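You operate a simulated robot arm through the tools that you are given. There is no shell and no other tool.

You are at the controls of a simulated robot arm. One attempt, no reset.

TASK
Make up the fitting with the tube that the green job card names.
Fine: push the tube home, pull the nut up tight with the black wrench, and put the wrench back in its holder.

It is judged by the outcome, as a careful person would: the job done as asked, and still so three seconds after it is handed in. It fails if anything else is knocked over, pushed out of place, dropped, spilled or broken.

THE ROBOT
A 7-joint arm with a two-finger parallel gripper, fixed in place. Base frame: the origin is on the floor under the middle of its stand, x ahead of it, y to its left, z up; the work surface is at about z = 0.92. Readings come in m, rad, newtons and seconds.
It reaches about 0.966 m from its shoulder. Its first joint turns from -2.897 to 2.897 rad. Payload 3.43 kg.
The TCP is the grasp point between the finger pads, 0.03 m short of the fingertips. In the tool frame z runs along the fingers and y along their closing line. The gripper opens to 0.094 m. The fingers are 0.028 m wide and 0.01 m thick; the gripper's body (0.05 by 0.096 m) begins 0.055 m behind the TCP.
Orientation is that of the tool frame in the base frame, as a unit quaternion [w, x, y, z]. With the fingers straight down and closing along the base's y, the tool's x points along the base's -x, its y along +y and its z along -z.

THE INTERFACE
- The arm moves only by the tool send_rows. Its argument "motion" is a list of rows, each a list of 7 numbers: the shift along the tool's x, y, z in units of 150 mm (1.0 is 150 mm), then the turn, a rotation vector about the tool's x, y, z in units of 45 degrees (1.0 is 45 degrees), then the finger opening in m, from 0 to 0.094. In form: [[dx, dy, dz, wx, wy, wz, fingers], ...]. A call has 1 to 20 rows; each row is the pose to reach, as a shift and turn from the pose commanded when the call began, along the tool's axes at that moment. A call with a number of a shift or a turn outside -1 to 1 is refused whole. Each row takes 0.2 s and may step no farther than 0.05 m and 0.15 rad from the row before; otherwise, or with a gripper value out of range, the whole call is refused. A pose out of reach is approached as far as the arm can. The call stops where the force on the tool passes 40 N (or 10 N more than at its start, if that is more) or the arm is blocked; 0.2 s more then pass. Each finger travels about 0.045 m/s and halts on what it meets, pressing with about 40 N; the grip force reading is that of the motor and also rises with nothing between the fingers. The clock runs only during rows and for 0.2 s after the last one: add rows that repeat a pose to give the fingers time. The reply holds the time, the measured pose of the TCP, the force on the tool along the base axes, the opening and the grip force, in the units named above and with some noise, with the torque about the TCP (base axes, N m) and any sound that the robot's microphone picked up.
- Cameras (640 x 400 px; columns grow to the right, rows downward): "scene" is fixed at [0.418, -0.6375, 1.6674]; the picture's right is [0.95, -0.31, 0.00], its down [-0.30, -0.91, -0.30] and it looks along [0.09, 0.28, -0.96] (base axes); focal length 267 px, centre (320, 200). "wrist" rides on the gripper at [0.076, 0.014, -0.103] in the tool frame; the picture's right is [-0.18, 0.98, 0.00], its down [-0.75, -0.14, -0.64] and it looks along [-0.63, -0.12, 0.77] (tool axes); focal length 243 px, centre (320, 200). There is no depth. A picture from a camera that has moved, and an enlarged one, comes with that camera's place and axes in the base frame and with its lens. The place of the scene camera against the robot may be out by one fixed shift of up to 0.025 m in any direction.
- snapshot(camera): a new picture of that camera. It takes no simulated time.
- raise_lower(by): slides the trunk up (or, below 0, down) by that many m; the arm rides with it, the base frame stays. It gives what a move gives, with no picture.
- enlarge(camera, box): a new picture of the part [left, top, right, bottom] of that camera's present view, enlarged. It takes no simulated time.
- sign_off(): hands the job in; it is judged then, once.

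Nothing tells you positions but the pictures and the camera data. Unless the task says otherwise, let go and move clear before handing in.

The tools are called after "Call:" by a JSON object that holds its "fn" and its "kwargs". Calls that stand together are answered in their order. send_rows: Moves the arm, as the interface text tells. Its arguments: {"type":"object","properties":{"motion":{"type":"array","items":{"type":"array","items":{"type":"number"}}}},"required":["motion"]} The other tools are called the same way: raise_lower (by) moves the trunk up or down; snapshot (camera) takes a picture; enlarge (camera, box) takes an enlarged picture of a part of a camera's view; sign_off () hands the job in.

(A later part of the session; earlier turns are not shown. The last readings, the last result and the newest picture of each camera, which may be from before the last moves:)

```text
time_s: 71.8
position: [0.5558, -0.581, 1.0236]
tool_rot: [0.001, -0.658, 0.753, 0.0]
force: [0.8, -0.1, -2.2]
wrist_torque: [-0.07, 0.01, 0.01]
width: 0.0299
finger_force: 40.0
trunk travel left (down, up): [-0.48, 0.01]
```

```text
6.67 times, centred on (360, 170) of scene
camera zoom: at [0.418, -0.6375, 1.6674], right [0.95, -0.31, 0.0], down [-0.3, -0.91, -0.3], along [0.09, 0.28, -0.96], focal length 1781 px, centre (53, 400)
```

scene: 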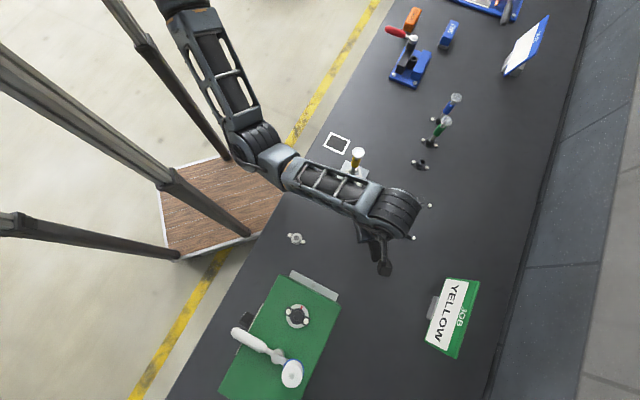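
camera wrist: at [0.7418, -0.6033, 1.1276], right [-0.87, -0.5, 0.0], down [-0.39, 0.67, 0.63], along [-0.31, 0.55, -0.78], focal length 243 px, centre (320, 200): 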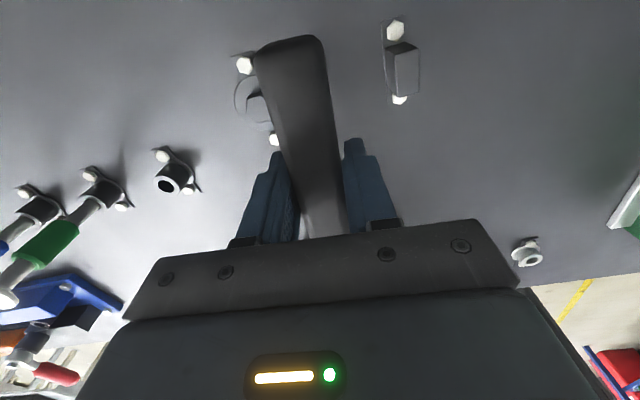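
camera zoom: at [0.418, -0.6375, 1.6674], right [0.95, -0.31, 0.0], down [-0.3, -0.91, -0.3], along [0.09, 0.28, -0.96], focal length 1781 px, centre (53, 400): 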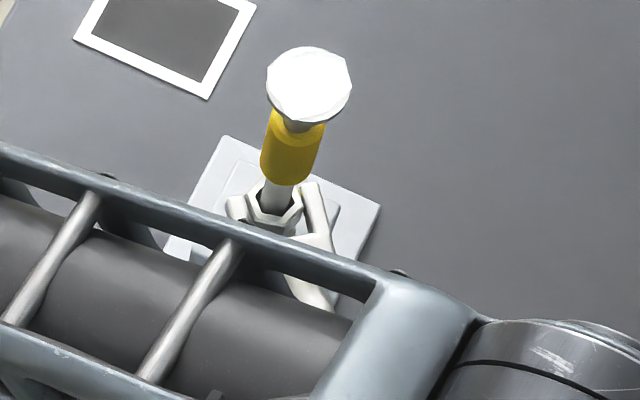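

Now the fork and nut are visible again. I'll zoom to confirm they're still engaged and how far the nut has turned.

Call:
{"fn": "enlarge", "kwargs": {"camera": "scene", "box": [342, 160, 366, 184]}}

```text
16.00 times, centred on (354, 172) of scene
camera zoom: at [0.418, -0.6375, 1.6674], right [0.95, -0.31, 0.0], down [-0.3, -0.91, -0.3], along [0.09, 0.28, -0.96], focal length 4275 px, centre (-224, 648)
```

zoom: 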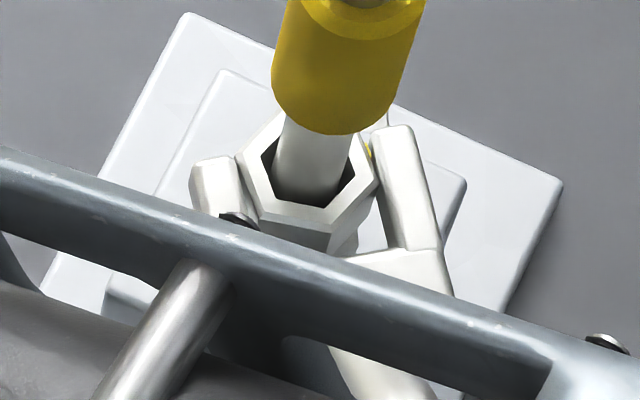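

The jaws are still on the nut and it has turned about 43° clockwise. Continuing another 18°.

Call:
{"fn": "send_rows", "kwargs": {"motion": [[-0.0017, 0.0652, 0, 0, 0, 0.0667, 0.0], [-0.0068, 0.1303, 0, 0, 0, 0.1333, 0.0], [-0.0153, 0.195, 0, 0, 0, 0.2, 0.0], [-0.0272, 0.2592, 0, 0, 0, 0.2667, 0.0], [-0.0425, 0.3227, 0, 0, 0, 0.3333, 0.0], [-0.061, 0.3852, 0, 0, 0, 0.4, 0.0], [-0.061, 0.3852, 0, 0, 0, 0.4, 0.0]]}}

Call:
{"fn": "enlarge", "kwargs": {"camera": "scene", "box": [342, 160, 366, 184]}}

Call:
{"fn": "snapshot", "kwargs": {"camera": "scene"}}

```text
time_s: 73.4
position: [0.4994, -0.5646, 1.0242]
tool_rot: [0.0, -0.532, 0.847, 0.001]
force: [-1.2, -1.7, -4.5]
wrist_torque: [-0.43, 0.15, 0.11]
width: 0.0301
finger_force: 40.7
trunk travel left (down, up): [-0.48, 0.01]
```

```text
16.00 times, centred on (354, 172) of scene
camera zoom: at [0.418, -0.6375, 1.6674], right [0.95, -0.31, 0.0], down [-0.3, -0.91, -0.3], along [0.09, 0.28, -0.96], focal length 4275 px, centre (-224, 648)
```

zoom: 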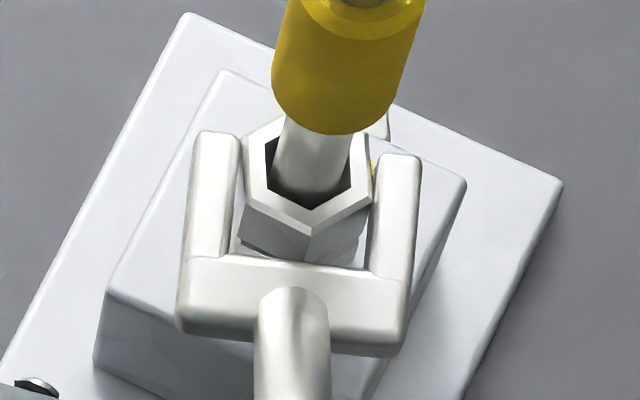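

```text
taken
```

scene: 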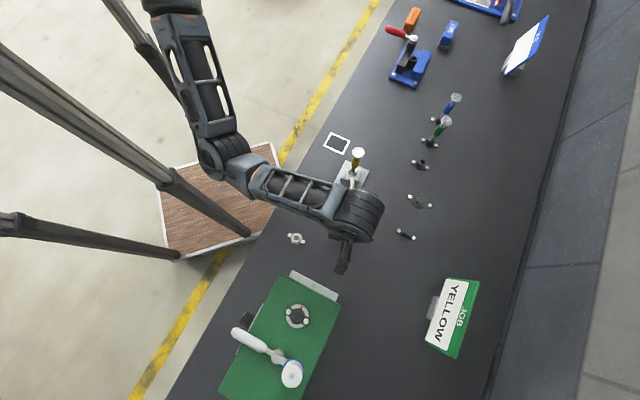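

Clear view now: the fork is well on the nut and the nut has moved down about 4 mm, nearly closing the gap to the body. I'll follow it down 2 mm, press in 2 mm, and keep turning in smaller steps.

Call:
{"fn": "send_rows", "kwargs": {"motion": [[-0.007, 0, 0.007, 0, 0, 0, 0.0], [-0.013, 0, 0.013, 0, 0, 0, 0.0], [-0.0147, 0.0652, 0.013, 0, 0, 0.0667, 0.0], [-0.0198, 0.1303, 0.013, 0, 0, 0.1333, 0.0], [-0.0283, 0.195, 0.013, 0, 0, 0.2, 0.0], [-0.0283, 0.195, 0.013, 0, 0, 0.2, 0.0]]}}

Call:
{"fn": "enlarge", "kwargs": {"camera": "scene", "box": [342, 160, 366, 184]}}

```text
time_s: 74.8
position: [0.4746, -0.5471, 1.0228]
tool_rot: [0.0, -0.464, 0.886, 0.0]
force: [-0.5, -6.7, 0.0]
wrist_torque: [0.08, -0.18, -0.6]
width: 0.03
finger_force: 39.9
trunk travel left (down, up): [-0.48, 0.01]
```

```text
16.00 times, centred on (354, 172) of scene
camera zoom: at [0.418, -0.6375, 1.6674], right [0.95, -0.31, 0.0], down [-0.3, -0.91, -0.3], along [0.09, 0.28, -0.96], focal length 4275 px, centre (-224, 648)
```

zoom: 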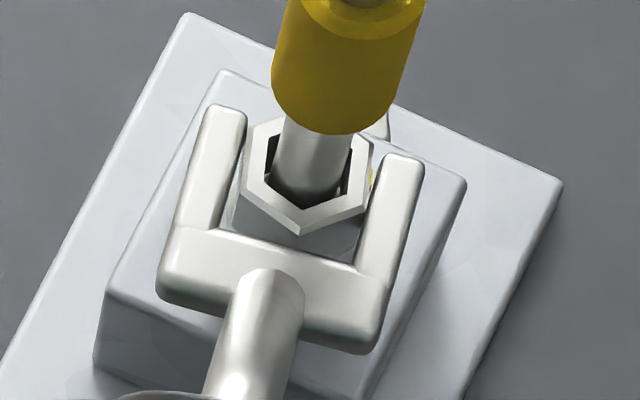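

The nut follows the wrench (about 74° turned in all) with little resistance so far; the extra force was just the throat touching. I'll ease out 1 mm and turn another 12°.

Call:
{"fn": "send_rows", "kwargs": {"motion": [[0.007, 0, 0, 0, 0, 0, 0.0], [0.0053, 0.0652, 0, 0, 0, 0.0667, 0.0], [0.0002, 0.1303, 0, 0, 0, 0.1333, 0.0], [-0.0083, 0.195, 0, 0, 0, 0.2, 0.0], [-0.0202, 0.2592, 0, 0, 0, 0.2667, 0.0], [-0.0202, 0.2592, 0, 0, 0, 0.2667, 0.0]]}}

Call:
{"fn": "enlarge", "kwargs": {"camera": "scene", "box": [342, 160, 366, 184]}}

Call:
{"fn": "snapshot", "kwargs": {"camera": "scene"}}

```text
time_s: 76.2
position: [0.4457, -0.5213, 1.0224]
tool_rot: [0.001, -0.37, 0.929, 0.0]
force: [8.9, 3.1, -3.2]
wrist_torque: [0.06, -0.16, -0.64]
width: 0.0302
finger_force: 40.0
trunk travel left (down, up): [-0.48, 0.01]
```

```text
16.00 times, centred on (354, 172) of scene
camera zoom: at [0.418, -0.6375, 1.6674], right [0.95, -0.31, 0.0], down [-0.3, -0.91, -0.3], along [0.09, 0.28, -0.96], focal length 4275 px, centre (-224, 648)
```

zoom: 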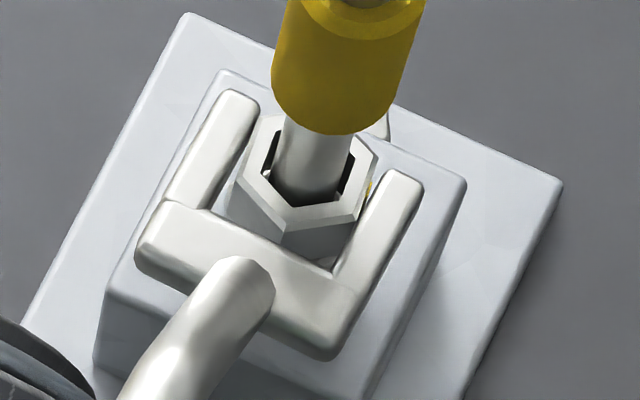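

```text
taken
```

scene: 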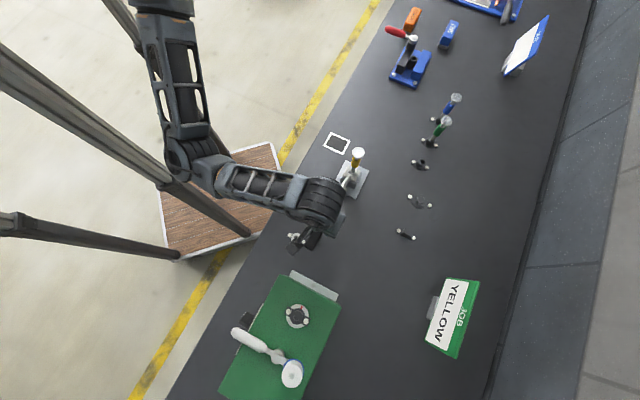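

The nut keeps following freely (about 86° so far) and has dropped roughly 2 mm of a 5 mm gap, so more turns are needed. I'll correct a 1 mm pivot error and take 9° more before re-indexing.

Call:
{"fn": "send_rows", "kwargs": {"motion": [[-0.0065, -0.003, 0, 0, 0, 0, 0.0], [-0.0082, 0.0622, 0, 0, 0, 0.0667, 0.0], [-0.0133, 0.1273, 0, 0, 0, 0.1333, 0.0], [-0.0218, 0.192, 0, 0, 0, 0.2, 0.0], [-0.0218, 0.192, 0, 0, 0, 0.2, 0.0]]}}

Call:
{"fn": "enlarge", "kwargs": {"camera": "scene", "box": [342, 160, 366, 184]}}

```text
time_s: 77.4
position: [0.427, -0.4984, 1.0228]
tool_rot: [-0.001, -0.295, 0.955, 0.0]
force: [9.7, 1.5, 5.2]
wrist_torque: [0.03, -0.41, -0.87]
width: 0.0301
finger_force: 40.4
trunk travel left (down, up): [-0.48, 0.01]
```

```text
16.00 times, centred on (354, 172) of scene
camera zoom: at [0.418, -0.6375, 1.6674], right [0.95, -0.31, 0.0], down [-0.3, -0.91, -0.3], along [0.09, 0.28, -0.96], focal length 4275 px, centre (-224, 648)
```

zoom: 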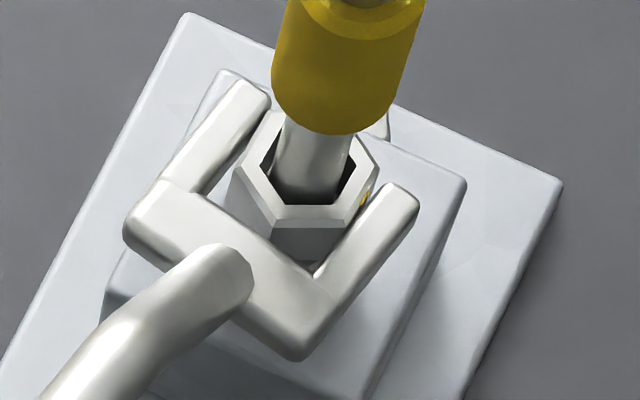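

The nut's yellow tick shows it has turned about 90° and it's still running freely. The arm is near its limit here, so I'll ratchet: lift the fork 14 mm straight up off the nut (below the tube's band), then swing back 60°.

Call:
{"fn": "send_rows", "kwargs": {"motion": [[0, 0, -0.02, 0, 0, 0, 0.0], [0, 0, -0.045, 0, 0, 0, 0.0], [0, 0, -0.07, 0, 0, 0, 0.0], [0, 0, -0.095, 0, 0, 0, 0.0], [0, 0, -0.095, 0, 0, 0, 0.0]]}}

Call:
{"fn": "enlarge", "kwargs": {"camera": "scene", "box": [342, 160, 366, 184]}}

Call:
{"fn": "snapshot", "kwargs": {"camera": "scene"}}

```text
time_s: 78.6
position: [0.4261, -0.4991, 1.0371]
tool_rot: [0.0, -0.296, 0.955, 0.0]
force: [-0.4, -0.2, -2.8]
wrist_torque: [-0.06, 0.06, 0.04]
width: 0.0302
finger_force: 39.3
trunk travel left (down, up): [-0.48, 0.01]
```

```text
16.00 times, centred on (354, 172) of scene
camera zoom: at [0.418, -0.6375, 1.6674], right [0.95, -0.31, 0.0], down [-0.3, -0.91, -0.3], along [0.09, 0.28, -0.96], focal length 4275 px, centre (-224, 648)
```

zoom: 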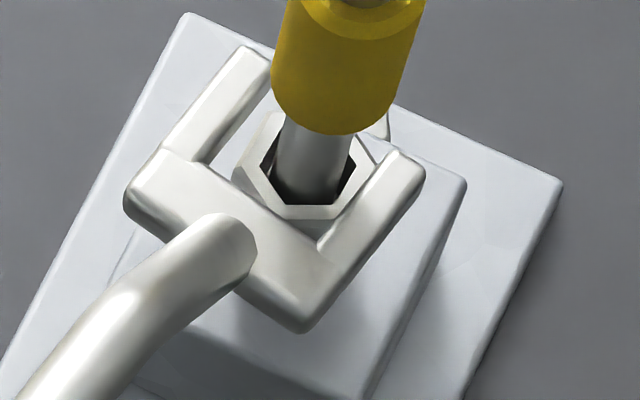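

```text
taken
```

scene: 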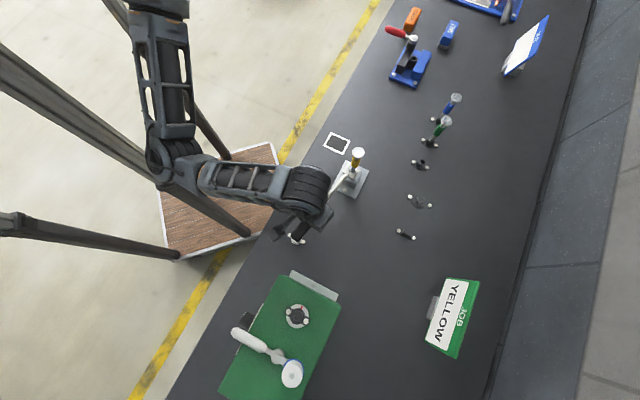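

The fork is lifted clear with zero force, so the earlier side load was only a small pivot error. I'll swing back counter-clockwise around the tube in two calls to re-index by 60°.

Call:
{"fn": "send_rows", "kwargs": {"motion": [[0, -0.004, 0, 0, 0, 0, 0.0], [-0.0061, -0.1451, 0, 0, 0, -0.1436, 0.0], [-0.028, -0.2847, 0, 0, 0, -0.2871, 0.0], [-0.0655, -0.4208, 0, 0, 0, -0.4307, 0.0], [-0.1181, -0.552, 0, 0, 0, -0.5742, 0.0], [-0.185, -0.6764, 0, 0, 0, -0.7178, 0.0], [-0.185, -0.6764, 0, 0, 0, -0.7178, 0.0]]}}

Call:
{"fn": "enlarge", "kwargs": {"camera": "scene", "box": [342, 160, 366, 184]}}

```text
time_s: 80.2
position: [0.5071, -0.5687, 1.0378]
tool_rot: [0.001, -0.549, 0.836, 0.001]
force: [0.5, -0.3, -2.2]
wrist_torque: [-0.06, 0.03, 0.0]
width: 0.0302
finger_force: 39.9
trunk travel left (down, up): [-0.48, 0.01]
```

```text
16.00 times, centred on (354, 172) of scene
camera zoom: at [0.418, -0.6375, 1.6674], right [0.95, -0.31, 0.0], down [-0.3, -0.91, -0.3], along [0.09, 0.28, -0.96], focal length 4275 px, centre (-224, 648)
```

zoom: 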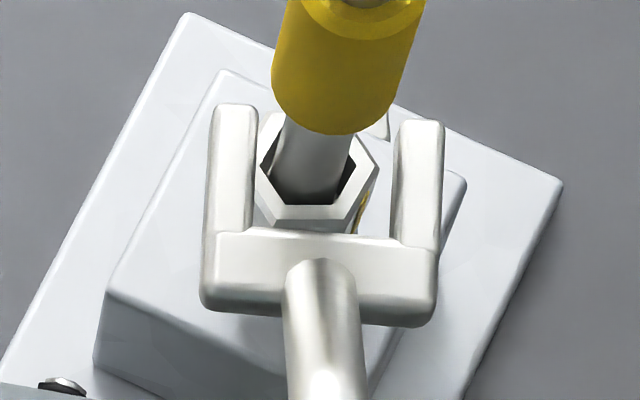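

The fork encircles the tube's shaft with clearance on both sides. Continuing the back-swing 32° to about 279°.

Call:
{"fn": "send_rows", "kwargs": {"motion": [[-0.008, -0.1411, 0, 0, 0, -0.144, 0.0], [-0.0318, -0.2803, 0, 0, 0, -0.288, 0.0], [-0.0713, -0.416, 0, 0, 0, -0.432, 0.0], [-0.1257, -0.5464, 0, 0, 0, -0.576, 0.0], [-0.1946, -0.6698, 0, 0, 0, -0.72, 0.0], [-0.1946, -0.6698, 0, 0, 0, -0.72, 0.0]]}}

Call:
{"fn": "enlarge", "kwargs": {"camera": "scene", "box": [330, 140, 380, 190]}}

Call:
{"fn": "send_rows", "kwargs": {"motion": [[0, 0, 0, 0, 0, 0, 0.0]]}}

Call:
{"fn": "send_rows", "kwargs": {"motion": [[0, 0, 0, 0, 0, 0, 0.0]]}}

Call:
{"fn": "send_rows", "kwargs": {"motion": [[0, 0, 0, 0, 0, 0, 0.0]]}}

```text
time_s: 81.6
position: [0.6118, -0.5807, 1.0372]
tool_rot: [-0.001, 0.76, -0.649, -0.001]
force: [0.9, 0.4, -2.5]
wrist_torque: [-0.08, -0.01, -0.01]
width: 0.03
finger_force: 40.5
trunk travel left (down, up): [-0.48, 0.01]
```

```text
8.00 times, centred on (355, 165) of scene
camera zoom: at [0.418, -0.6375, 1.6674], right [0.95, -0.31, 0.0], down [-0.3, -0.91, -0.3], along [0.09, 0.28, -0.96], focal length 2137 px, centre (40, 480)
```

zoom: 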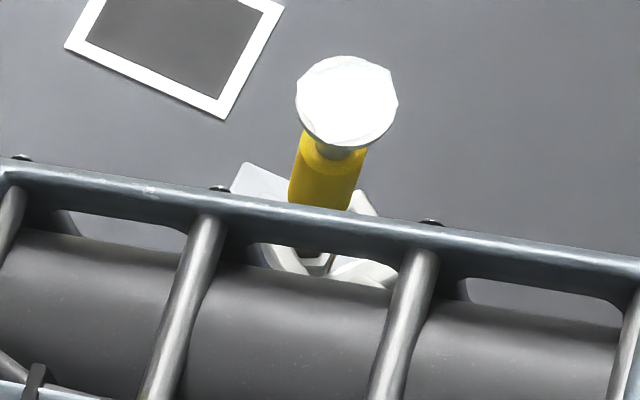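

```text
time_s: 82.0
position: [0.6125, -0.5801, 1.0361]
tool_rot: [-0.001, 0.761, -0.649, -0.001]
force: [0.8, 0.7, -3.0]
wrist_torque: [-0.06, -0.03, 0.04]
width: 0.0299
finger_force: 39.8
trunk travel left (down, up): [-0.48, 0.01]
```

```text
time_s: 82.4
position: [0.6123, -0.581, 1.0366]
tool_rot: [0.0, 0.761, -0.649, -0.001]
force: [0.1, -0.1, -2.3]
wrist_torque: [-0.11, -0.03, -0.01]
width: 0.0301
finger_force: 39.8
trunk travel left (down, up): [-0.48, 0.01]
```

```text
time_s: 82.8
position: [0.6113, -0.5802, 1.0347]
tool_rot: [-0.001, 0.761, -0.649, -0.001]
force: [0.2, 0.4, -2.8]
wrist_torque: [-0.08, 0.01, -0.03]
width: 0.0299
finger_force: 40.4
trunk travel left (down, up): [-0.48, 0.01]
```

I averaged several readings: the fork should shift 1.4 mm (tool +y) to sit on the same circle as before. I'll do that and lower 5 mm to feel whether it drops over the nut.

Call:
{"fn": "send_rows", "kwargs": {"motion": [[0, 0.0093, 0, 0, 0, 0, 0.0], [0, 0.0093, 0.011, 0, 0, 0, 0.0], [0, 0.0093, 0.022, 0, 0, 0, 0.0], [0, 0.0093, 0.033, 0, 0, 0, 0.0], [0, 0.0093, 0.033, 0, 0, 0, 0.0]]}}

Call:
{"fn": "send_rows", "kwargs": {"motion": [[0, 0, 0, 0, 0, 0, 0.0]]}}

```text
time_s: 84.0
position: [0.6092, -0.581, 1.0316]
tool_rot: [-0.001, 0.761, -0.649, 0.0]
force: [0.6, -3.8, 6.3]
wrist_torque: [1.44, 0.3, 0.01]
width: 0.0303
finger_force: 40.3
trunk travel left (down, up): [-0.48, 0.01]
```

```text
time_s: 84.4
position: [0.6098, -0.5803, 1.0305]
tool_rot: [-0.001, 0.761, -0.648, -0.001]
force: [0.9, -2.0, 4.6]
wrist_torque: [1.1, 0.22, -0.03]
width: 0.0301
finger_force: 40.1
trunk travel left (down, up): [-0.48, 0.01]
```

The fork is resting on the nut's top (about 8 N up), so it's slightly off-angle. I'll sweep clockwise a few degrees under this light load to let it drop on.

Call:
{"fn": "send_rows", "kwargs": {"motion": [[-0.0002, 0.0218, 0, 0, 0, 0.0222, 0.0], [-0.0008, 0.0436, 0, 0, 0, 0.0444, 0.0], [-0.0017, 0.0654, 0, 0, 0, 0.0667, 0.0], [-0.003, 0.0872, 0, 0, 0, 0.0889, 0.0], [-0.003, 0.0872, 0, 0, 0, 0.0889, 0.0]]}}

Call:
{"fn": "send_rows", "kwargs": {"motion": [[0, 0, 0, 0, 0, 0, 0.0]]}}

```text
time_s: 85.6
position: [0.596, -0.5821, 1.0323]
tool_rot: [-0.001, 0.738, -0.675, 0.0]
force: [-0.3, 0.4, -3.2]
wrist_torque: [-0.09, -0.03, 0.02]
width: 0.0301
finger_force: 40.4
trunk travel left (down, up): [-0.48, 0.01]
```

```text
time_s: 86.0
position: [0.5972, -0.5828, 1.0317]
tool_rot: [-0.001, 0.738, -0.675, 0.0]
force: [0.2, -0.7, -2.3]
wrist_torque: [-0.1, 0.01, 0.03]
width: 0.0302
finger_force: 40.4
trunk travel left (down, up): [-0.48, 0.01]
```

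The load disappeared — the fork has dropped over the nut at about 275°. I'll lower it fully to working height.

Call:
{"fn": "send_rows", "kwargs": {"motion": [[0, 0, 0.015, 0, 0, 0, 0.0], [0, 0, 0.03, 0, 0, 0, 0.0], [0, 0, 0.045, 0, 0, 0, 0.0], [0, 0, 0.06, 0, 0, 0, 0.0], [0, 0, 0.06, 0, 0, 0, 0.0]]}}

```text
time_s: 87.2
position: [0.5979, -0.5821, 1.0216]
tool_rot: [-0.001, 0.739, -0.674, 0.0]
force: [0.5, -1.7, 2.9]
wrist_torque: [0.85, 0.12, 0.06]
width: 0.0304
finger_force: 40.0
trunk travel left (down, up): [-0.48, 0.01]
```

There's light upward contact at this height — the jaws are probably touching the fixed lower hex. I'll raise 3 mm and start the next clockwise stroke.

Call:
{"fn": "send_rows", "kwargs": {"motion": [[0, 0, -0.01, 0, 0, 0, 0.0], [0, 0, -0.02, 0, 0, 0, 0.0], [-0.0017, 0.0652, -0.02, 0, 0, 0.0667, 0.0], [-0.0068, 0.1303, -0.02, 0, 0, 0.1333, 0.0], [-0.0153, 0.195, -0.02, 0, 0, 0.2, 0.0], [-0.0272, 0.2592, -0.02, 0, 0, 0.2667, 0.0], [-0.0272, 0.2592, -0.02, 0, 0, 0.2667, 0.0]]}}

Call:
{"fn": "enlarge", "kwargs": {"camera": "scene", "box": [342, 160, 366, 184]}}

```text
time_s: 88.8
position: [0.5574, -0.5817, 1.025]
tool_rot: [0.0, -0.662, 0.749, 0.001]
force: [0.0, 0.2, -2.5]
wrist_torque: [-0.07, 0.04, 0.04]
width: 0.0302
finger_force: 40.2
trunk travel left (down, up): [-0.48, 0.01]
```

```text
16.00 times, centred on (354, 172) of scene
camera zoom: at [0.418, -0.6375, 1.6674], right [0.95, -0.31, 0.0], down [-0.3, -0.91, -0.3], along [0.09, 0.28, -0.96], focal length 4275 px, centre (-224, 648)
```

zoom: 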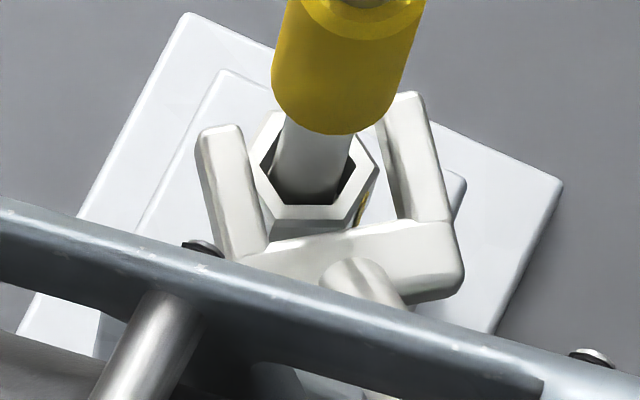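

The nut hasn't moved this time (its tick is unchanged): the fork was still riding above it because the wrench tipped slightly in the grip. From this view the nut's matching angle is 279.6°, so I'll swing back there and search gently.

Call:
{"fn": "send_rows", "kwargs": {"motion": [[-0.0068, -0.1306, 0, 0, 0, -0.1333, 0.0], [-0.0272, -0.2599, 0, 0, 0, -0.2667, 0.0], [-0.0521, -0.3571, 0, 0, 0, -0.3689, 0.0], [-0.0521, -0.3571, 0, 0, 0, -0.3689, 0.0]]}}

Call:
{"fn": "enlarge", "kwargs": {"camera": "scene", "box": [342, 160, 366, 184]}}

Call:
{"fn": "send_rows", "kwargs": {"motion": [[0, 0, 0, 0, 0, 0, 0.0]]}}

Call:
{"fn": "send_rows", "kwargs": {"motion": [[0, 0, 0, 0, 0, 0, 0.0]]}}

```text
time_s: 89.8
position: [0.6126, -0.5812, 1.0247]
tool_rot: [0.0, 0.765, -0.644, -0.001]
force: [-0.2, 0.7, -3.0]
wrist_torque: [-0.07, -0.02, 0.01]
width: 0.03
finger_force: 39.9
trunk travel left (down, up): [-0.48, 0.01]
```

```text
16.00 times, centred on (354, 172) of scene
camera zoom: at [0.418, -0.6375, 1.6674], right [0.95, -0.31, 0.0], down [-0.3, -0.91, -0.3], along [0.09, 0.28, -0.96], focal length 4275 px, centre (-224, 648)
```

zoom: 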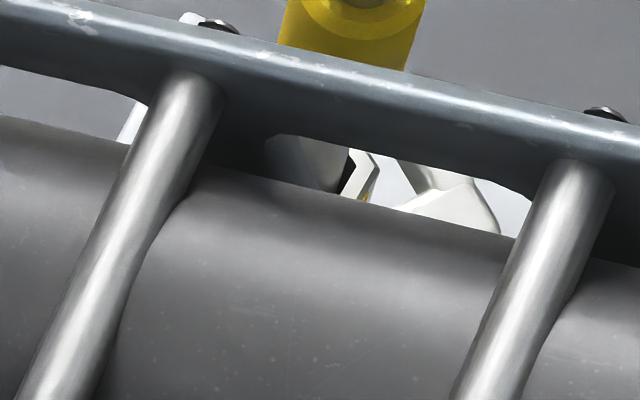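

```text
time_s: 90.2
position: [0.6114, -0.5814, 1.025]
tool_rot: [0.0, 0.764, -0.645, -0.001]
force: [-0.4, 1.3, -3.5]
wrist_torque: [-0.08, -0.03, -0.02]
width: 0.0302
finger_force: 40.0
trunk travel left (down, up): [-0.48, 0.01]
```

```text
time_s: 90.6
position: [0.6125, -0.5813, 1.0256]
tool_rot: [0.0, 0.764, -0.645, 0.0]
force: [0.7, -0.5, -2.0]
wrist_torque: [-0.04, -0.01, 0.03]
width: 0.0302
finger_force: 39.3
trunk travel left (down, up): [-0.48, 0.01]
```

Aligned at 279.7°. I'll lower in small steps to feel for contact.

Call:
{"fn": "send_rows", "kwargs": {"motion": [[0, 0, 0.01, 0, 0, 0, 0.0], [0, 0, 0.02, 0, 0, 0, 0.0], [0, 0, 0.027, 0, 0, 0, 0.0], [0, 0, 0.027, 0, 0, 0, 0.0]]}}

Call:
{"fn": "send_rows", "kwargs": {"motion": [[0, 0, 0, 0, 0, 0, 0.0]]}}

```text
time_s: 91.6
position: [0.6116, -0.5806, 1.0218]
tool_rot: [-0.002, 0.764, -0.645, 0.001]
force: [2.3, -3.3, 5.9]
wrist_torque: [1.4, 0.29, -0.09]
width: 0.0301
finger_force: 39.9
trunk travel left (down, up): [-0.48, 0.01]
```

```text
time_s: 92.0
position: [0.6126, -0.5806, 1.0186]
tool_rot: [0.0, 0.764, -0.645, -0.001]
force: [-0.7, -0.2, -1.7]
wrist_torque: [-0.05, -0.03, 0.01]
width: 0.0303
finger_force: 39.6
trunk travel left (down, up): [-0.48, 0.01]
```

The contact force vanished after a moment. I'll lower 3 mm more to see whether it really dropped over the nut.

Call:
{"fn": "send_rows", "kwargs": {"motion": [[0, 0, 0.007, 0, 0, 0, 0.0], [0, 0, 0.014, 0, 0, 0, 0.0], [0, 0, 0.02, 0, 0, 0, 0.0], [0, 0, 0.02, 0, 0, 0, 0.0]]}}

Call:
{"fn": "send_rows", "kwargs": {"motion": [[0, 0, 0, 0, 0, 0, 0.0]]}}

```text
time_s: 93.0
position: [0.6112, -0.5798, 1.02]
tool_rot: [0.0, 0.764, -0.645, -0.001]
force: [0.1, 0.5, -2.8]
wrist_torque: [-0.06, 0.0, 0.0]
width: 0.0301
finger_force: 39.8
trunk travel left (down, up): [-0.48, 0.01]
```

```text
time_s: 93.4
position: [0.6115, -0.5807, 1.0192]
tool_rot: [0.0, 0.765, -0.644, -0.001]
force: [-0.4, 0.3, -3.0]
wrist_torque: [-0.09, 0.01, 0.0]
width: 0.0299
finger_force: 40.4
trunk travel left (down, up): [-0.48, 0.01]
```

No contact, so it seems to have dropped over the nut. Lowering 3 mm more.

Call:
{"fn": "send_rows", "kwargs": {"motion": [[0, 0, 0.007, 0, 0, 0, 0.0], [0, 0, 0.014, 0, 0, 0, 0.0], [0, 0, 0.02, 0, 0, 0, 0.0], [0, 0, 0.02, 0, 0, 0, 0.0]]}}

Call:
{"fn": "send_rows", "kwargs": {"motion": [[0, 0, 0, 0, 0, 0, 0.0]]}}

Call:
{"fn": "enlarge", "kwargs": {"camera": "scene", "box": [342, 160, 366, 184]}}

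```text
time_s: 94.4
position: [0.6123, -0.581, 1.0151]
tool_rot: [0.0, 0.764, -0.645, -0.001]
force: [-1.6, -0.3, -1.5]
wrist_torque: [-0.04, 0.03, 0.27]
width: 0.0302
finger_force: 39.8
trunk travel left (down, up): [-0.48, 0.01]
```

```text
time_s: 94.8
position: [0.611, -0.5808, 1.0165]
tool_rot: [-0.001, 0.765, -0.644, -0.001]
force: [-1.0, -1.3, -2.1]
wrist_torque: [-0.06, -0.01, 0.15]
width: 0.0301
finger_force: 40.2
trunk travel left (down, up): [-0.48, 0.01]
```

```text
16.00 times, centred on (354, 172) of scene
camera zoom: at [0.418, -0.6375, 1.6674], right [0.95, -0.31, 0.0], down [-0.3, -0.91, -0.3], along [0.09, 0.28, -0.96], focal length 4275 px, centre (-224, 648)
```

zoom: 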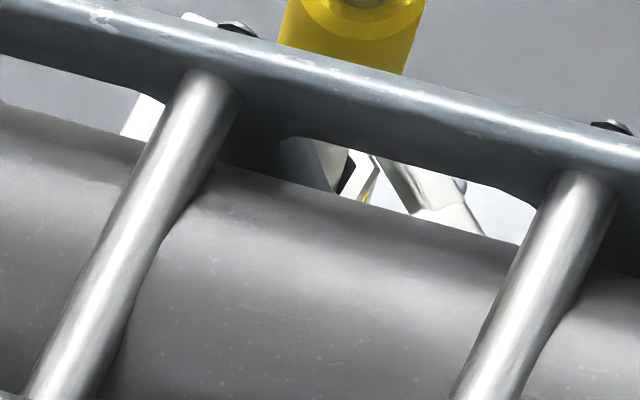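

The slight sideways load shows the jaws are around the nut. I'll lower 2 mm more and begin the clockwise stroke.

Call:
{"fn": "send_rows", "kwargs": {"motion": [[0, 0, 0.007, 0, 0, 0, 0.0], [0, 0, 0.013, 0, 0, 0, 0.0], [-0.0017, 0.0652, 0.013, 0, 0, 0.0667, 0.0], [-0.0068, 0.1303, 0.013, 0, 0, 0.1333, 0.0], [-0.0153, 0.195, 0.013, 0, 0, 0.2, 0.0], [-0.0272, 0.2592, 0.013, 0, 0, 0.2667, 0.0], [-0.0425, 0.3227, 0.013, 0, 0, 0.3333, 0.0], [-0.0425, 0.3227, 0.013, 0, 0, 0.3333, 0.0]]}}

Call:
{"fn": "enlarge", "kwargs": {"camera": "scene", "box": [342, 160, 366, 184]}}

```text
time_s: 96.6
position: [0.5641, -0.581, 1.0133]
tool_rot: [0.0, -0.673, 0.739, 0.0]
force: [15.8, -0.4, 1.3]
wrist_torque: [0.39, 0.33, -0.22]
width: 0.0302
finger_force: 40.0
trunk travel left (down, up): [-0.48, 0.01]
```

```text
16.00 times, centred on (354, 172) of scene
camera zoom: at [0.418, -0.6375, 1.6674], right [0.95, -0.31, 0.0], down [-0.3, -0.91, -0.3], along [0.09, 0.28, -0.96], focal length 4275 px, centre (-224, 648)
```

zoom: 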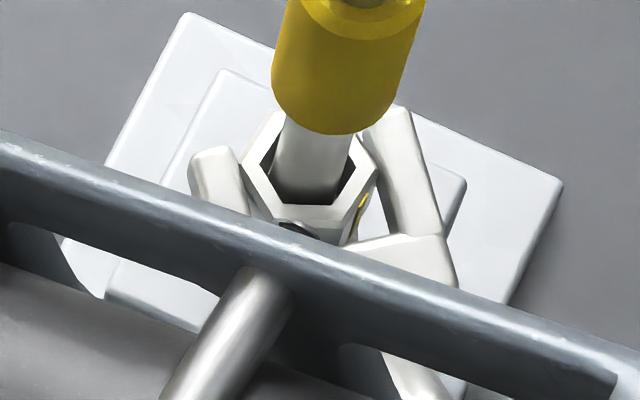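

Now there's real resistance: about 16 N at the handle, or roughly 2.8 N·m at the nut, so it's coming up tight. I'll keep pulling clockwise in small steps and watch the force.

Call:
{"fn": "send_rows", "kwargs": {"motion": [[-0.0005, 0.0326, 0, 0, 0, 0.0333, 0.0], [-0.0017, 0.0652, 0, 0, 0, 0.0667, 0.0], [-0.0017, 0.0652, 0, 0, 0, 0.0667, 0.0]]}}

Call:
{"fn": "enlarge", "kwargs": {"camera": "scene", "box": [342, 160, 366, 184]}}

```text
time_s: 97.4
position: [0.554, -0.5809, 1.0132]
tool_rot: [0.0, -0.654, 0.757, 0.0]
force: [14.2, 2.1, 1.2]
wrist_torque: [0.04, -0.5, 1.18]
width: 0.0304
finger_force: 39.7
trunk travel left (down, up): [-0.48, 0.01]
```

```text
16.00 times, centred on (354, 172) of scene
camera zoom: at [0.418, -0.6375, 1.6674], right [0.95, -0.31, 0.0], down [-0.3, -0.91, -0.3], along [0.09, 0.28, -0.96], focal length 4275 px, centre (-224, 648)
```

zoom: 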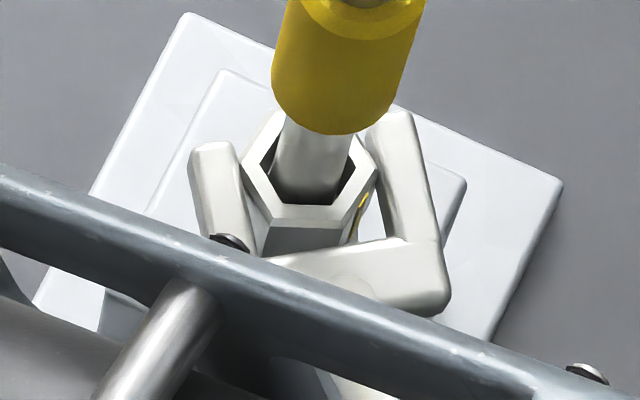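

Call:
{"fn": "snapshot", "kwargs": {"camera": "scene"}}

Call:
{"fn": "send_rows", "kwargs": {"motion": [[0, 0, 0, 0, 0, 0, 0.0]]}}

Call:
{"fn": "snapshot", "kwargs": {"camera": "wrist"}}

```text
taken
```

scene: 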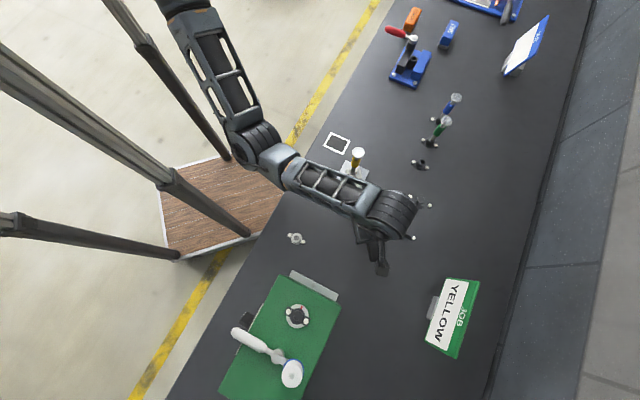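

```text
time_s: 97.8
position: [0.5526, -0.5813, 1.0129]
tool_rot: [0.0, -0.654, 0.756, 0.0]
force: [11.2, 2.6, -2.2]
wrist_torque: [-0.15, -0.5, 1.2]
width: 0.0301
finger_force: 40.2
trunk travel left (down, up): [-0.48, 0.01]
```

```text
taken
camera wrist: at [0.53, -0.6528, 1.1147], right [-0.95, 0.32, 0.0], down [0.25, 0.72, 0.64], along [0.21, 0.61, -0.77], focal length 243 px, centre (320, 200)
```

wrist: 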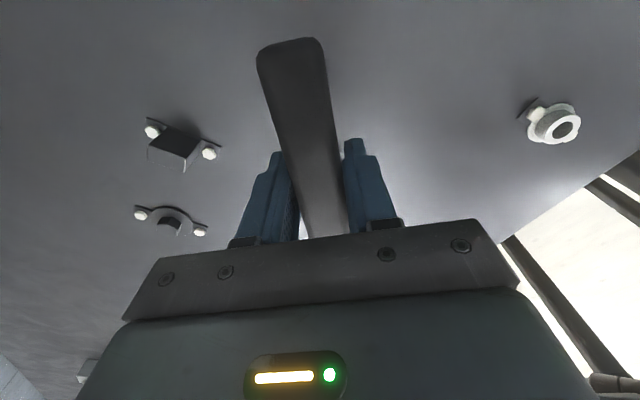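

Nothing else is near the hand, so this is real resistance from the fitting (about 3–4 N·m). To make sure it's the nut and not the fixed lower hex, I'll ease back 4°, raise 4 mm, and load it again.

Call:
{"fn": "send_rows", "kwargs": {"motion": [[-0.0008, -0.0436, 0, 0, 0, -0.0444, 0.0], [-0.003, -0.0872, 0, 0, 0, -0.0889, 0.0], [-0.003, -0.0872, -0.013, 0, 0, -0.0889, 0.0], [-0.003, -0.0872, -0.027, 0, 0, -0.0889, 0.0], [-0.003, -0.0872, -0.027, 0, 0, -0.0889, 0.0]]}}

Call:
{"fn": "send_rows", "kwargs": {"motion": [[-0.0008, 0.0436, 0, 0, 0, 0.0444, 0.0], [-0.003, 0.0872, 0, 0, 0, 0.0889, 0.0], [-0.003, 0.0872, 0, 0, 0, 0.0889, 0.0]]}}

Call:
{"fn": "enlarge", "kwargs": {"camera": "scene", "box": [342, 160, 366, 184]}}

```text
time_s: 99.0
position: [0.5678, -0.582, 1.0166]
tool_rot: [0.002, -0.681, 0.732, 0.001]
force: [1.7, 5.6, -8.7]
wrist_torque: [-0.89, -0.4, 1.07]
width: 0.0299
finger_force: 39.9
trunk travel left (down, up): [-0.48, 0.01]
```

```text
time_s: 99.8
position: [0.5544, -0.5811, 1.0171]
tool_rot: [0.001, -0.654, 0.756, 0.0]
force: [15.4, 10.7, -0.9]
wrist_torque: [-0.16, -0.5, 1.3]
width: 0.0301
finger_force: 39.7
trunk travel left (down, up): [-0.48, 0.01]
```

```text
16.00 times, centred on (354, 172) of scene
camera zoom: at [0.418, -0.6375, 1.6674], right [0.95, -0.31, 0.0], down [-0.3, -0.91, -0.3], along [0.09, 0.28, -0.96], focal length 4275 px, centre (-224, 648)
```

zoom: 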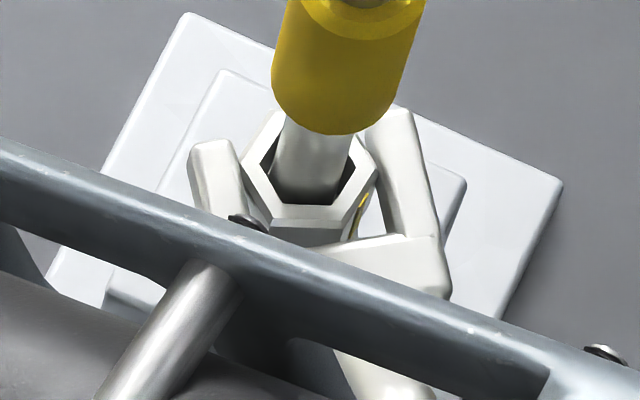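

The nut resists about 3.9 N·m again at the raised height, so it's the nut itself coming tight. I'll pull further, a few degrees at a time, toward the force limit.

Call:
{"fn": "send_rows", "kwargs": {"motion": [[-0.0005, 0.0326, 0, 0, 0, 0.0333, 0.0], [-0.0017, 0.0652, 0, 0, 0, 0.0667, 0.0], [-0.0038, 0.0978, 0, 0, 0, 0.1, 0.0], [-0.0038, 0.0978, 0, 0, 0, 0.1, 0.0]]}}

Call:
{"fn": "enlarge", "kwargs": {"camera": "scene", "box": [342, 160, 366, 184]}}

```text
time_s: 100.5
position: [0.5467, -0.5778, 1.018]
tool_rot: [0.001, -0.633, 0.774, -0.004]
force: [24.8, -10.9, -2.1]
wrist_torque: [-0.17, 0.37, 0.34]
width: 0.0305
finger_force: 39.9
trunk travel left (down, up): [-0.48, 0.01]
stopped in row 3: the force on the tool passed its limit at 46 N (the readings are from after the stop); the commanded pose is now the measured one
```

```text
16.00 times, centred on (354, 172) of scene
camera zoom: at [0.418, -0.6375, 1.6674], right [0.95, -0.31, 0.0], down [-0.3, -0.91, -0.3], along [0.09, 0.28, -0.96], focal length 4275 px, centre (-224, 648)
```

zoom: 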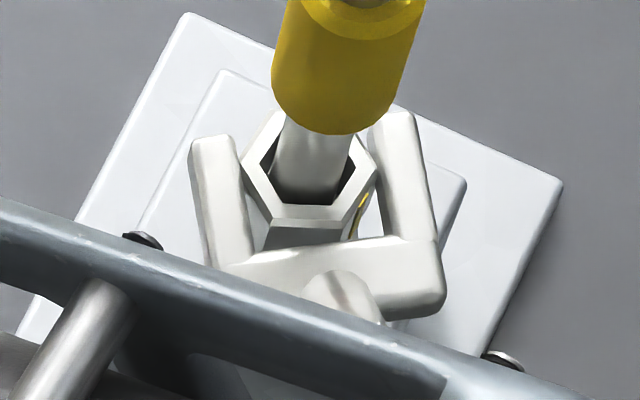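

The pull reached the 46 N limit (roughly 8 N·m at the nut) with the nut refusing to turn further, so it's tight. I'll ease the wrench back to line up with the flats before lifting it off.

Call:
{"fn": "send_rows", "kwargs": {"motion": [[-0.0023, -0.0763, 0, 0, 0, -0.0778, 0.0], [-0.0093, -0.1523, 0, 0, 0, -0.1556, 0.0], [-0.0209, -0.2278, 0, 0, 0, -0.2333, 0.0], [-0.0371, -0.3024, 0, 0, 0, -0.3111, 0.0], [-0.0371, -0.3024, 0, 0, 0, -0.3111, 0.0]]}}

Call:
{"fn": "enlarge", "kwargs": {"camera": "scene", "box": [342, 160, 366, 184]}}

```text
time_s: 101.7
position: [0.5899, -0.5816, 1.0188]
tool_rot: [-0.001, 0.72, -0.694, 0.002]
force: [-7.6, -2.8, -1.7]
wrist_torque: [-0.47, -0.38, 1.3]
width: 0.0303
finger_force: 40.1
trunk travel left (down, up): [-0.48, 0.01]
```

```text
16.00 times, centred on (354, 172) of scene
camera zoom: at [0.418, -0.6375, 1.6674], right [0.95, -0.31, 0.0], down [-0.3, -0.91, -0.3], along [0.09, 0.28, -0.96], focal length 4275 px, centre (-224, 648)
```

zoom: 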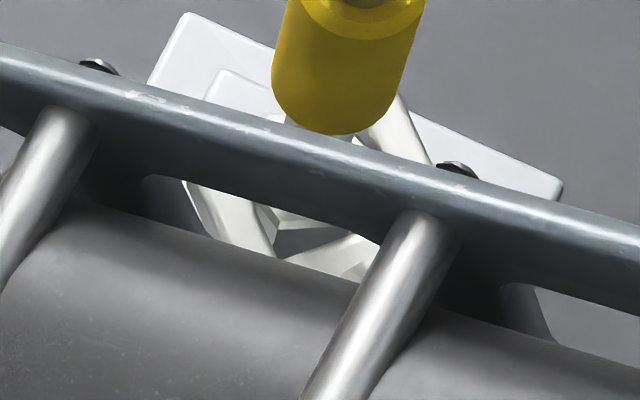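

The torque is off the nut. I'll relieve a small side load (about 1 mm) and then lift the fork straight up off the nut.

Call:
{"fn": "send_rows", "kwargs": {"motion": [[0.001, 0.004, 0, 0, 0, 0, 0.0], [0.002, 0.007, 0, 0, 0, 0, 0.0], [0.002, 0.007, -0.02, 0, 0, 0, 0.0], [0.002, 0.007, -0.045, 0, 0, 0, 0.0], [0.002, 0.007, -0.07, 0, 0, 0, 0.0], [0.002, 0.007, -0.1, 0, 0, 0, 0.0], [0.002, 0.007, -0.12, 0, 0, 0, 0.0], [0.002, 0.007, -0.12, 0, 0, 0, 0.0]]}}

Call:
{"fn": "send_rows", "kwargs": {"motion": [[0, 0, 0, 0, 0, 0, 0.0]]}}

Call:
{"fn": "enlarge", "kwargs": {"camera": "scene", "box": [320, 130, 400, 200]}}

```text
time_s: 103.5
position: [0.5877, -0.5844, 1.0382]
tool_rot: [0.0, 0.72, -0.694, 0.001]
force: [-0.5, 0.4, -2.8]
wrist_torque: [-0.08, 0.05, 0.01]
width: 0.0299
finger_force: 39.8
trunk travel left (down, up): [-0.48, 0.01]
```

```text
time_s: 103.9
position: [0.5872, -0.5817, 1.0366]
tool_rot: [-0.001, 0.721, -0.693, 0.002]
force: [-1.1, -0.6, -2.7]
wrist_torque: [-0.05, 0.07, 0.36]
width: 0.0305
finger_force: 39.9
trunk travel left (down, up): [-0.48, 0.01]
```

```text
5.71 times, centred on (360, 165) of scene
camera zoom: at [0.418, -0.6375, 1.6674], right [0.95, -0.31, 0.0], down [-0.3, -0.91, -0.3], along [0.09, 0.28, -0.96], focal length 1527 px, centre (91, 400)
```

zoom: 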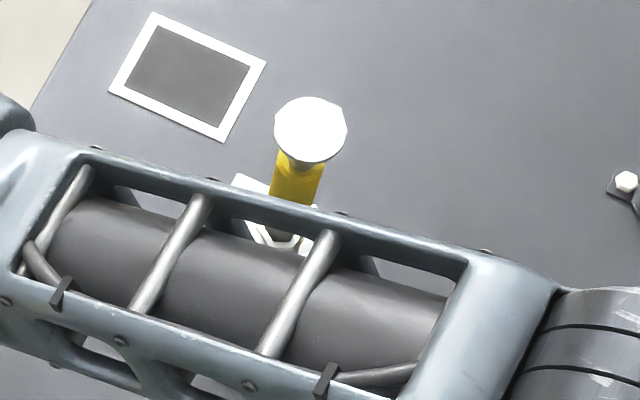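

The fork is clear of the nut and the tube still stands true. I'll compare how the wrench sits in the grip with the picture taken when I first gripped it.

Call:
{"fn": "enlarge", "kwargs": {"camera": "wrist", "box": [200, 30, 440, 260]}}

Call:
{"fn": "send_rows", "kwargs": {"motion": [[0.03, 0, 0, 0, 0, 0, 0.0], [0.1, 0, 0, 0, 0, 0, 0.0], [0.2, 0, 0, 0, 0, 0, 0.0], [0.3, 0, 0, 0, 0, 0, 0.0], [0.3, 0, 0, 0, 0, 0, 0.0]]}}

Call:
{"fn": "enlarge", "kwargs": {"camera": "scene", "box": [320, 130, 400, 200]}}

```text
1.74 times, centred on (320, 145) of wrist
camera zoom: at [0.5781, -0.6576, 1.1389], right [-0.99, 0.15, 0.0], down [0.11, 0.76, 0.64], along [0.1, 0.63, -0.77], focal length 422 px, centre (320, 296)
```

zoom: 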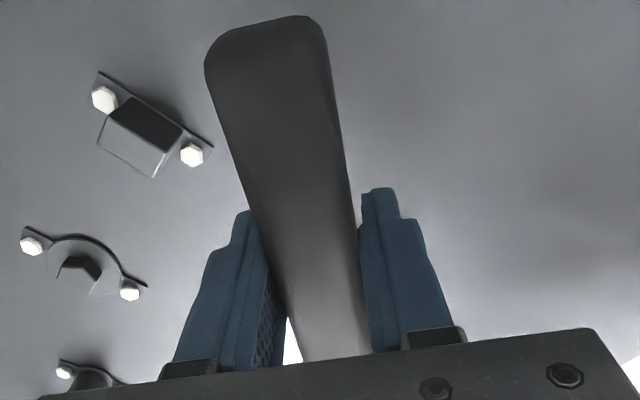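

```text
time_s: 105.1
position: [0.5917, -0.6255, 1.0383]
tool_rot: [0.0, 0.721, -0.693, 0.002]
force: [-0.2, 0.9, -2.8]
wrist_torque: [-0.08, 0.01, -0.04]
width: 0.0301
finger_force: 39.9
trunk travel left (down, up): [-0.48, 0.01]
```

```text
5.71 times, centred on (360, 165) of scene
camera zoom: at [0.418, -0.6375, 1.6674], right [0.95, -0.31, 0.0], down [-0.3, -0.91, -0.3], along [0.09, 0.28, -0.96], focal length 1527 px, centre (91, 400)
```

zoom: 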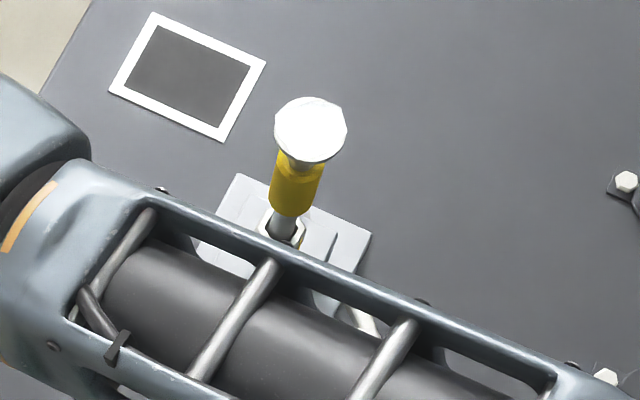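

The wrench has slid about 2.5 mm along its handle in the grip, otherwise it sits the same; I'll allow for that. Now raising clear and turning back toward the holder (225°).

Call:
{"fn": "send_rows", "kwargs": {"motion": [[0.03, -0.02, -0.12, 0, 0, 0, 0.0], [0.06, -0.05, -0.3, 0, 0, 0, 0.0], [0.1, -0.09, -0.467, 0, 0, 0.1, 0.0], [0.14, -0.13, -0.467, 0, 0, 0.25, 0.0], [0.195, -0.171, -0.467, 0, 0, 0.42, 0.0], [0.195, -0.171, -0.467, 0, 0, 0.6, 0.0], [0.195, -0.171, -0.467, 0, 0, 0.75, 0.0], [0.195, -0.171, -0.467, 0, 0, 0.9, 0.0], [0.195, -0.171, -0.467, 0, 0, 0.9, 0.0]]}}

Call:
{"fn": "snapshot", "kwargs": {"camera": "scene"}}

```text
time_s: 107.1
position: [0.6171, -0.6555, 1.108]
tool_rot: [0.002, -0.435, 0.9, -0.002]
force: [-0.2, 0.3, -2.5]
wrist_torque: [-0.03, 0.06, -0.02]
width: 0.0302
finger_force: 40.5
trunk travel left (down, up): [-0.48, 0.01]
```

```text
taken
```

scene: 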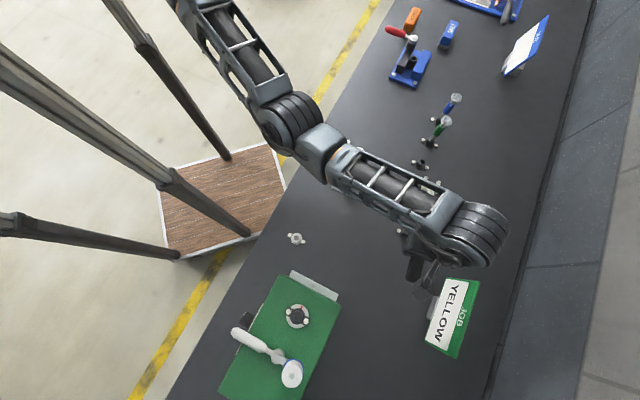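

Nearly there. I'll finish the turn to 225° and use the wrist camera's side view to inspect the fitting.

Call:
{"fn": "send_rows", "kwargs": {"motion": [[0, 0, 0, -0.003, 0.001, 0.07, 0.0], [0, 0, 0, -0.0068, 0.0023, 0.147, 0.0], [0, 0, 0, -0.0068, 0.0023, 0.147, 0.0]]}}

Call:
{"fn": "enlarge", "kwargs": {"camera": "wrist", "box": [620, 180, 640, 300]}}

Call:
{"fn": "enlarge", "kwargs": {"camera": "wrist", "box": [500, 130, 580, 210]}}

Call:
{"fn": "snapshot", "kwargs": {"camera": "wrist"}}

```text
time_s: 107.9
position: [0.617, -0.6559, 1.107]
tool_rot: [-0.001, -0.383, 0.924, 0.001]
force: [0.1, 0.1, -2.4]
wrist_torque: [-0.06, 0.02, -0.02]
width: 0.0301
finger_force: 39.9
trunk travel left (down, up): [-0.48, 0.01]
```

```text
3.33 times, centred on (630, 240) of wrist
camera zoom: at [0.5549, -0.6978, 1.2091], right [-0.57, 0.82, 0.0], down [0.63, 0.43, 0.64], along [0.53, 0.36, -0.77], focal length 809 px, centre (-713, 67)
```

zoom: 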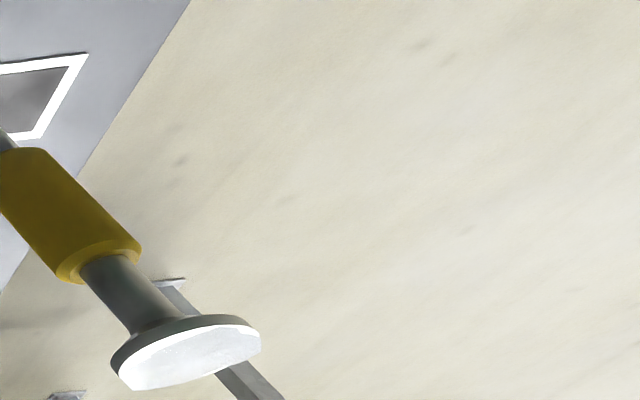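

```text
5.00 times, centred on (540, 170) of wrist
camera zoom: at [0.5549, -0.6978, 1.2091], right [-0.57, 0.82, 0.0], down [0.63, 0.43, 0.64], along [0.53, 0.36, -0.77], focal length 1213 px, centre (-780, 350)
```

zoom: 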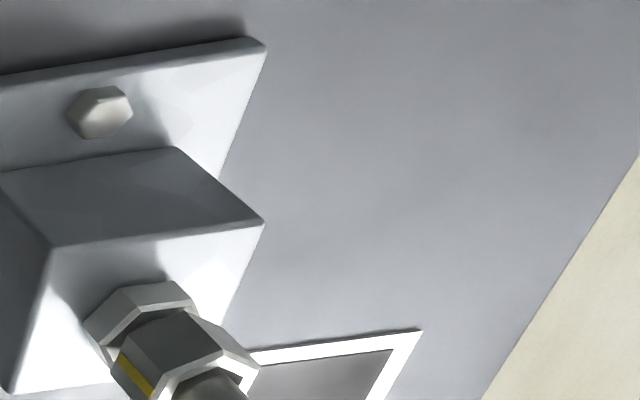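

```text
taken
camera wrist: at [0.5549, -0.6978, 1.2091], right [-0.57, 0.82, 0.0], down [0.63, 0.43, 0.64], along [0.53, 0.36, -0.77], focal length 243 px, centre (320, 200)
```

wrist: 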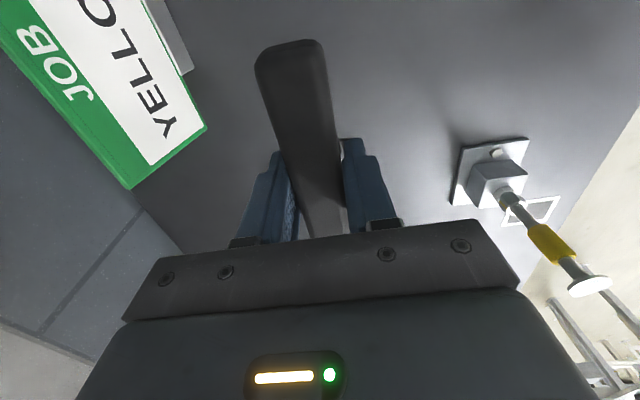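

Good, the fitting is visible from the side. Let me enlarge the nut and lower hex to check the gap.

Call:
{"fn": "enlarge", "kwargs": {"camera": "wrist", "box": [488, 175, 528, 205]}}

Call:
{"fn": "enlarge", "kwargs": {"camera": "wrist", "box": [498, 180, 522, 200]}}

```text
13.33 times, centred on (508, 190) of wrist
camera zoom: at [0.5549, -0.6978, 1.2091], right [-0.57, 0.82, 0.0], down [0.63, 0.43, 0.64], along [0.53, 0.36, -0.77], focal length 3235 px, centre (-2187, 333)
```

zoom: 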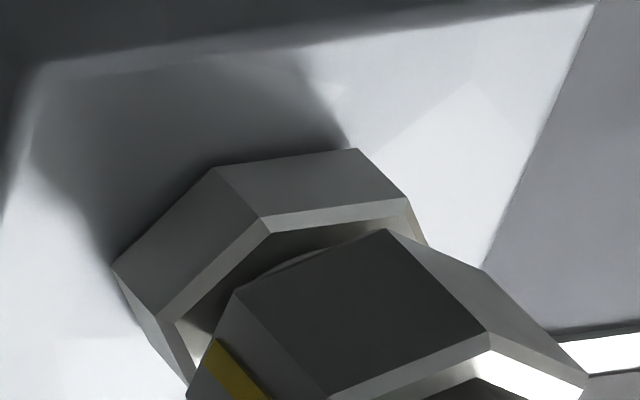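

```text
16.00 times, centred on (510, 190) of wrist
camera zoom: at [0.5549, -0.6978, 1.2091], right [-0.57, 0.82, 0.0], down [0.63, 0.43, 0.64], along [0.53, 0.36, -0.77], focal length 3882 px, centre (-2720, 360)
```

zoom: 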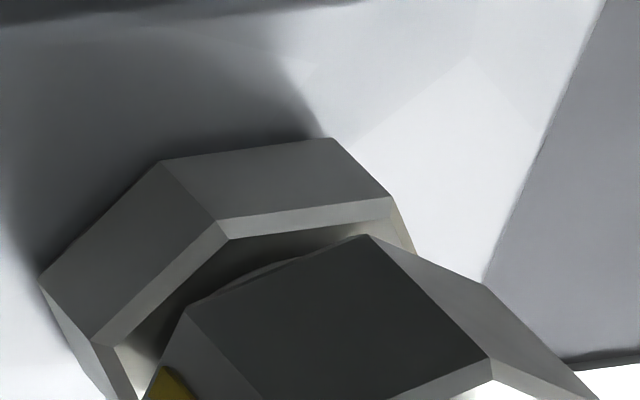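

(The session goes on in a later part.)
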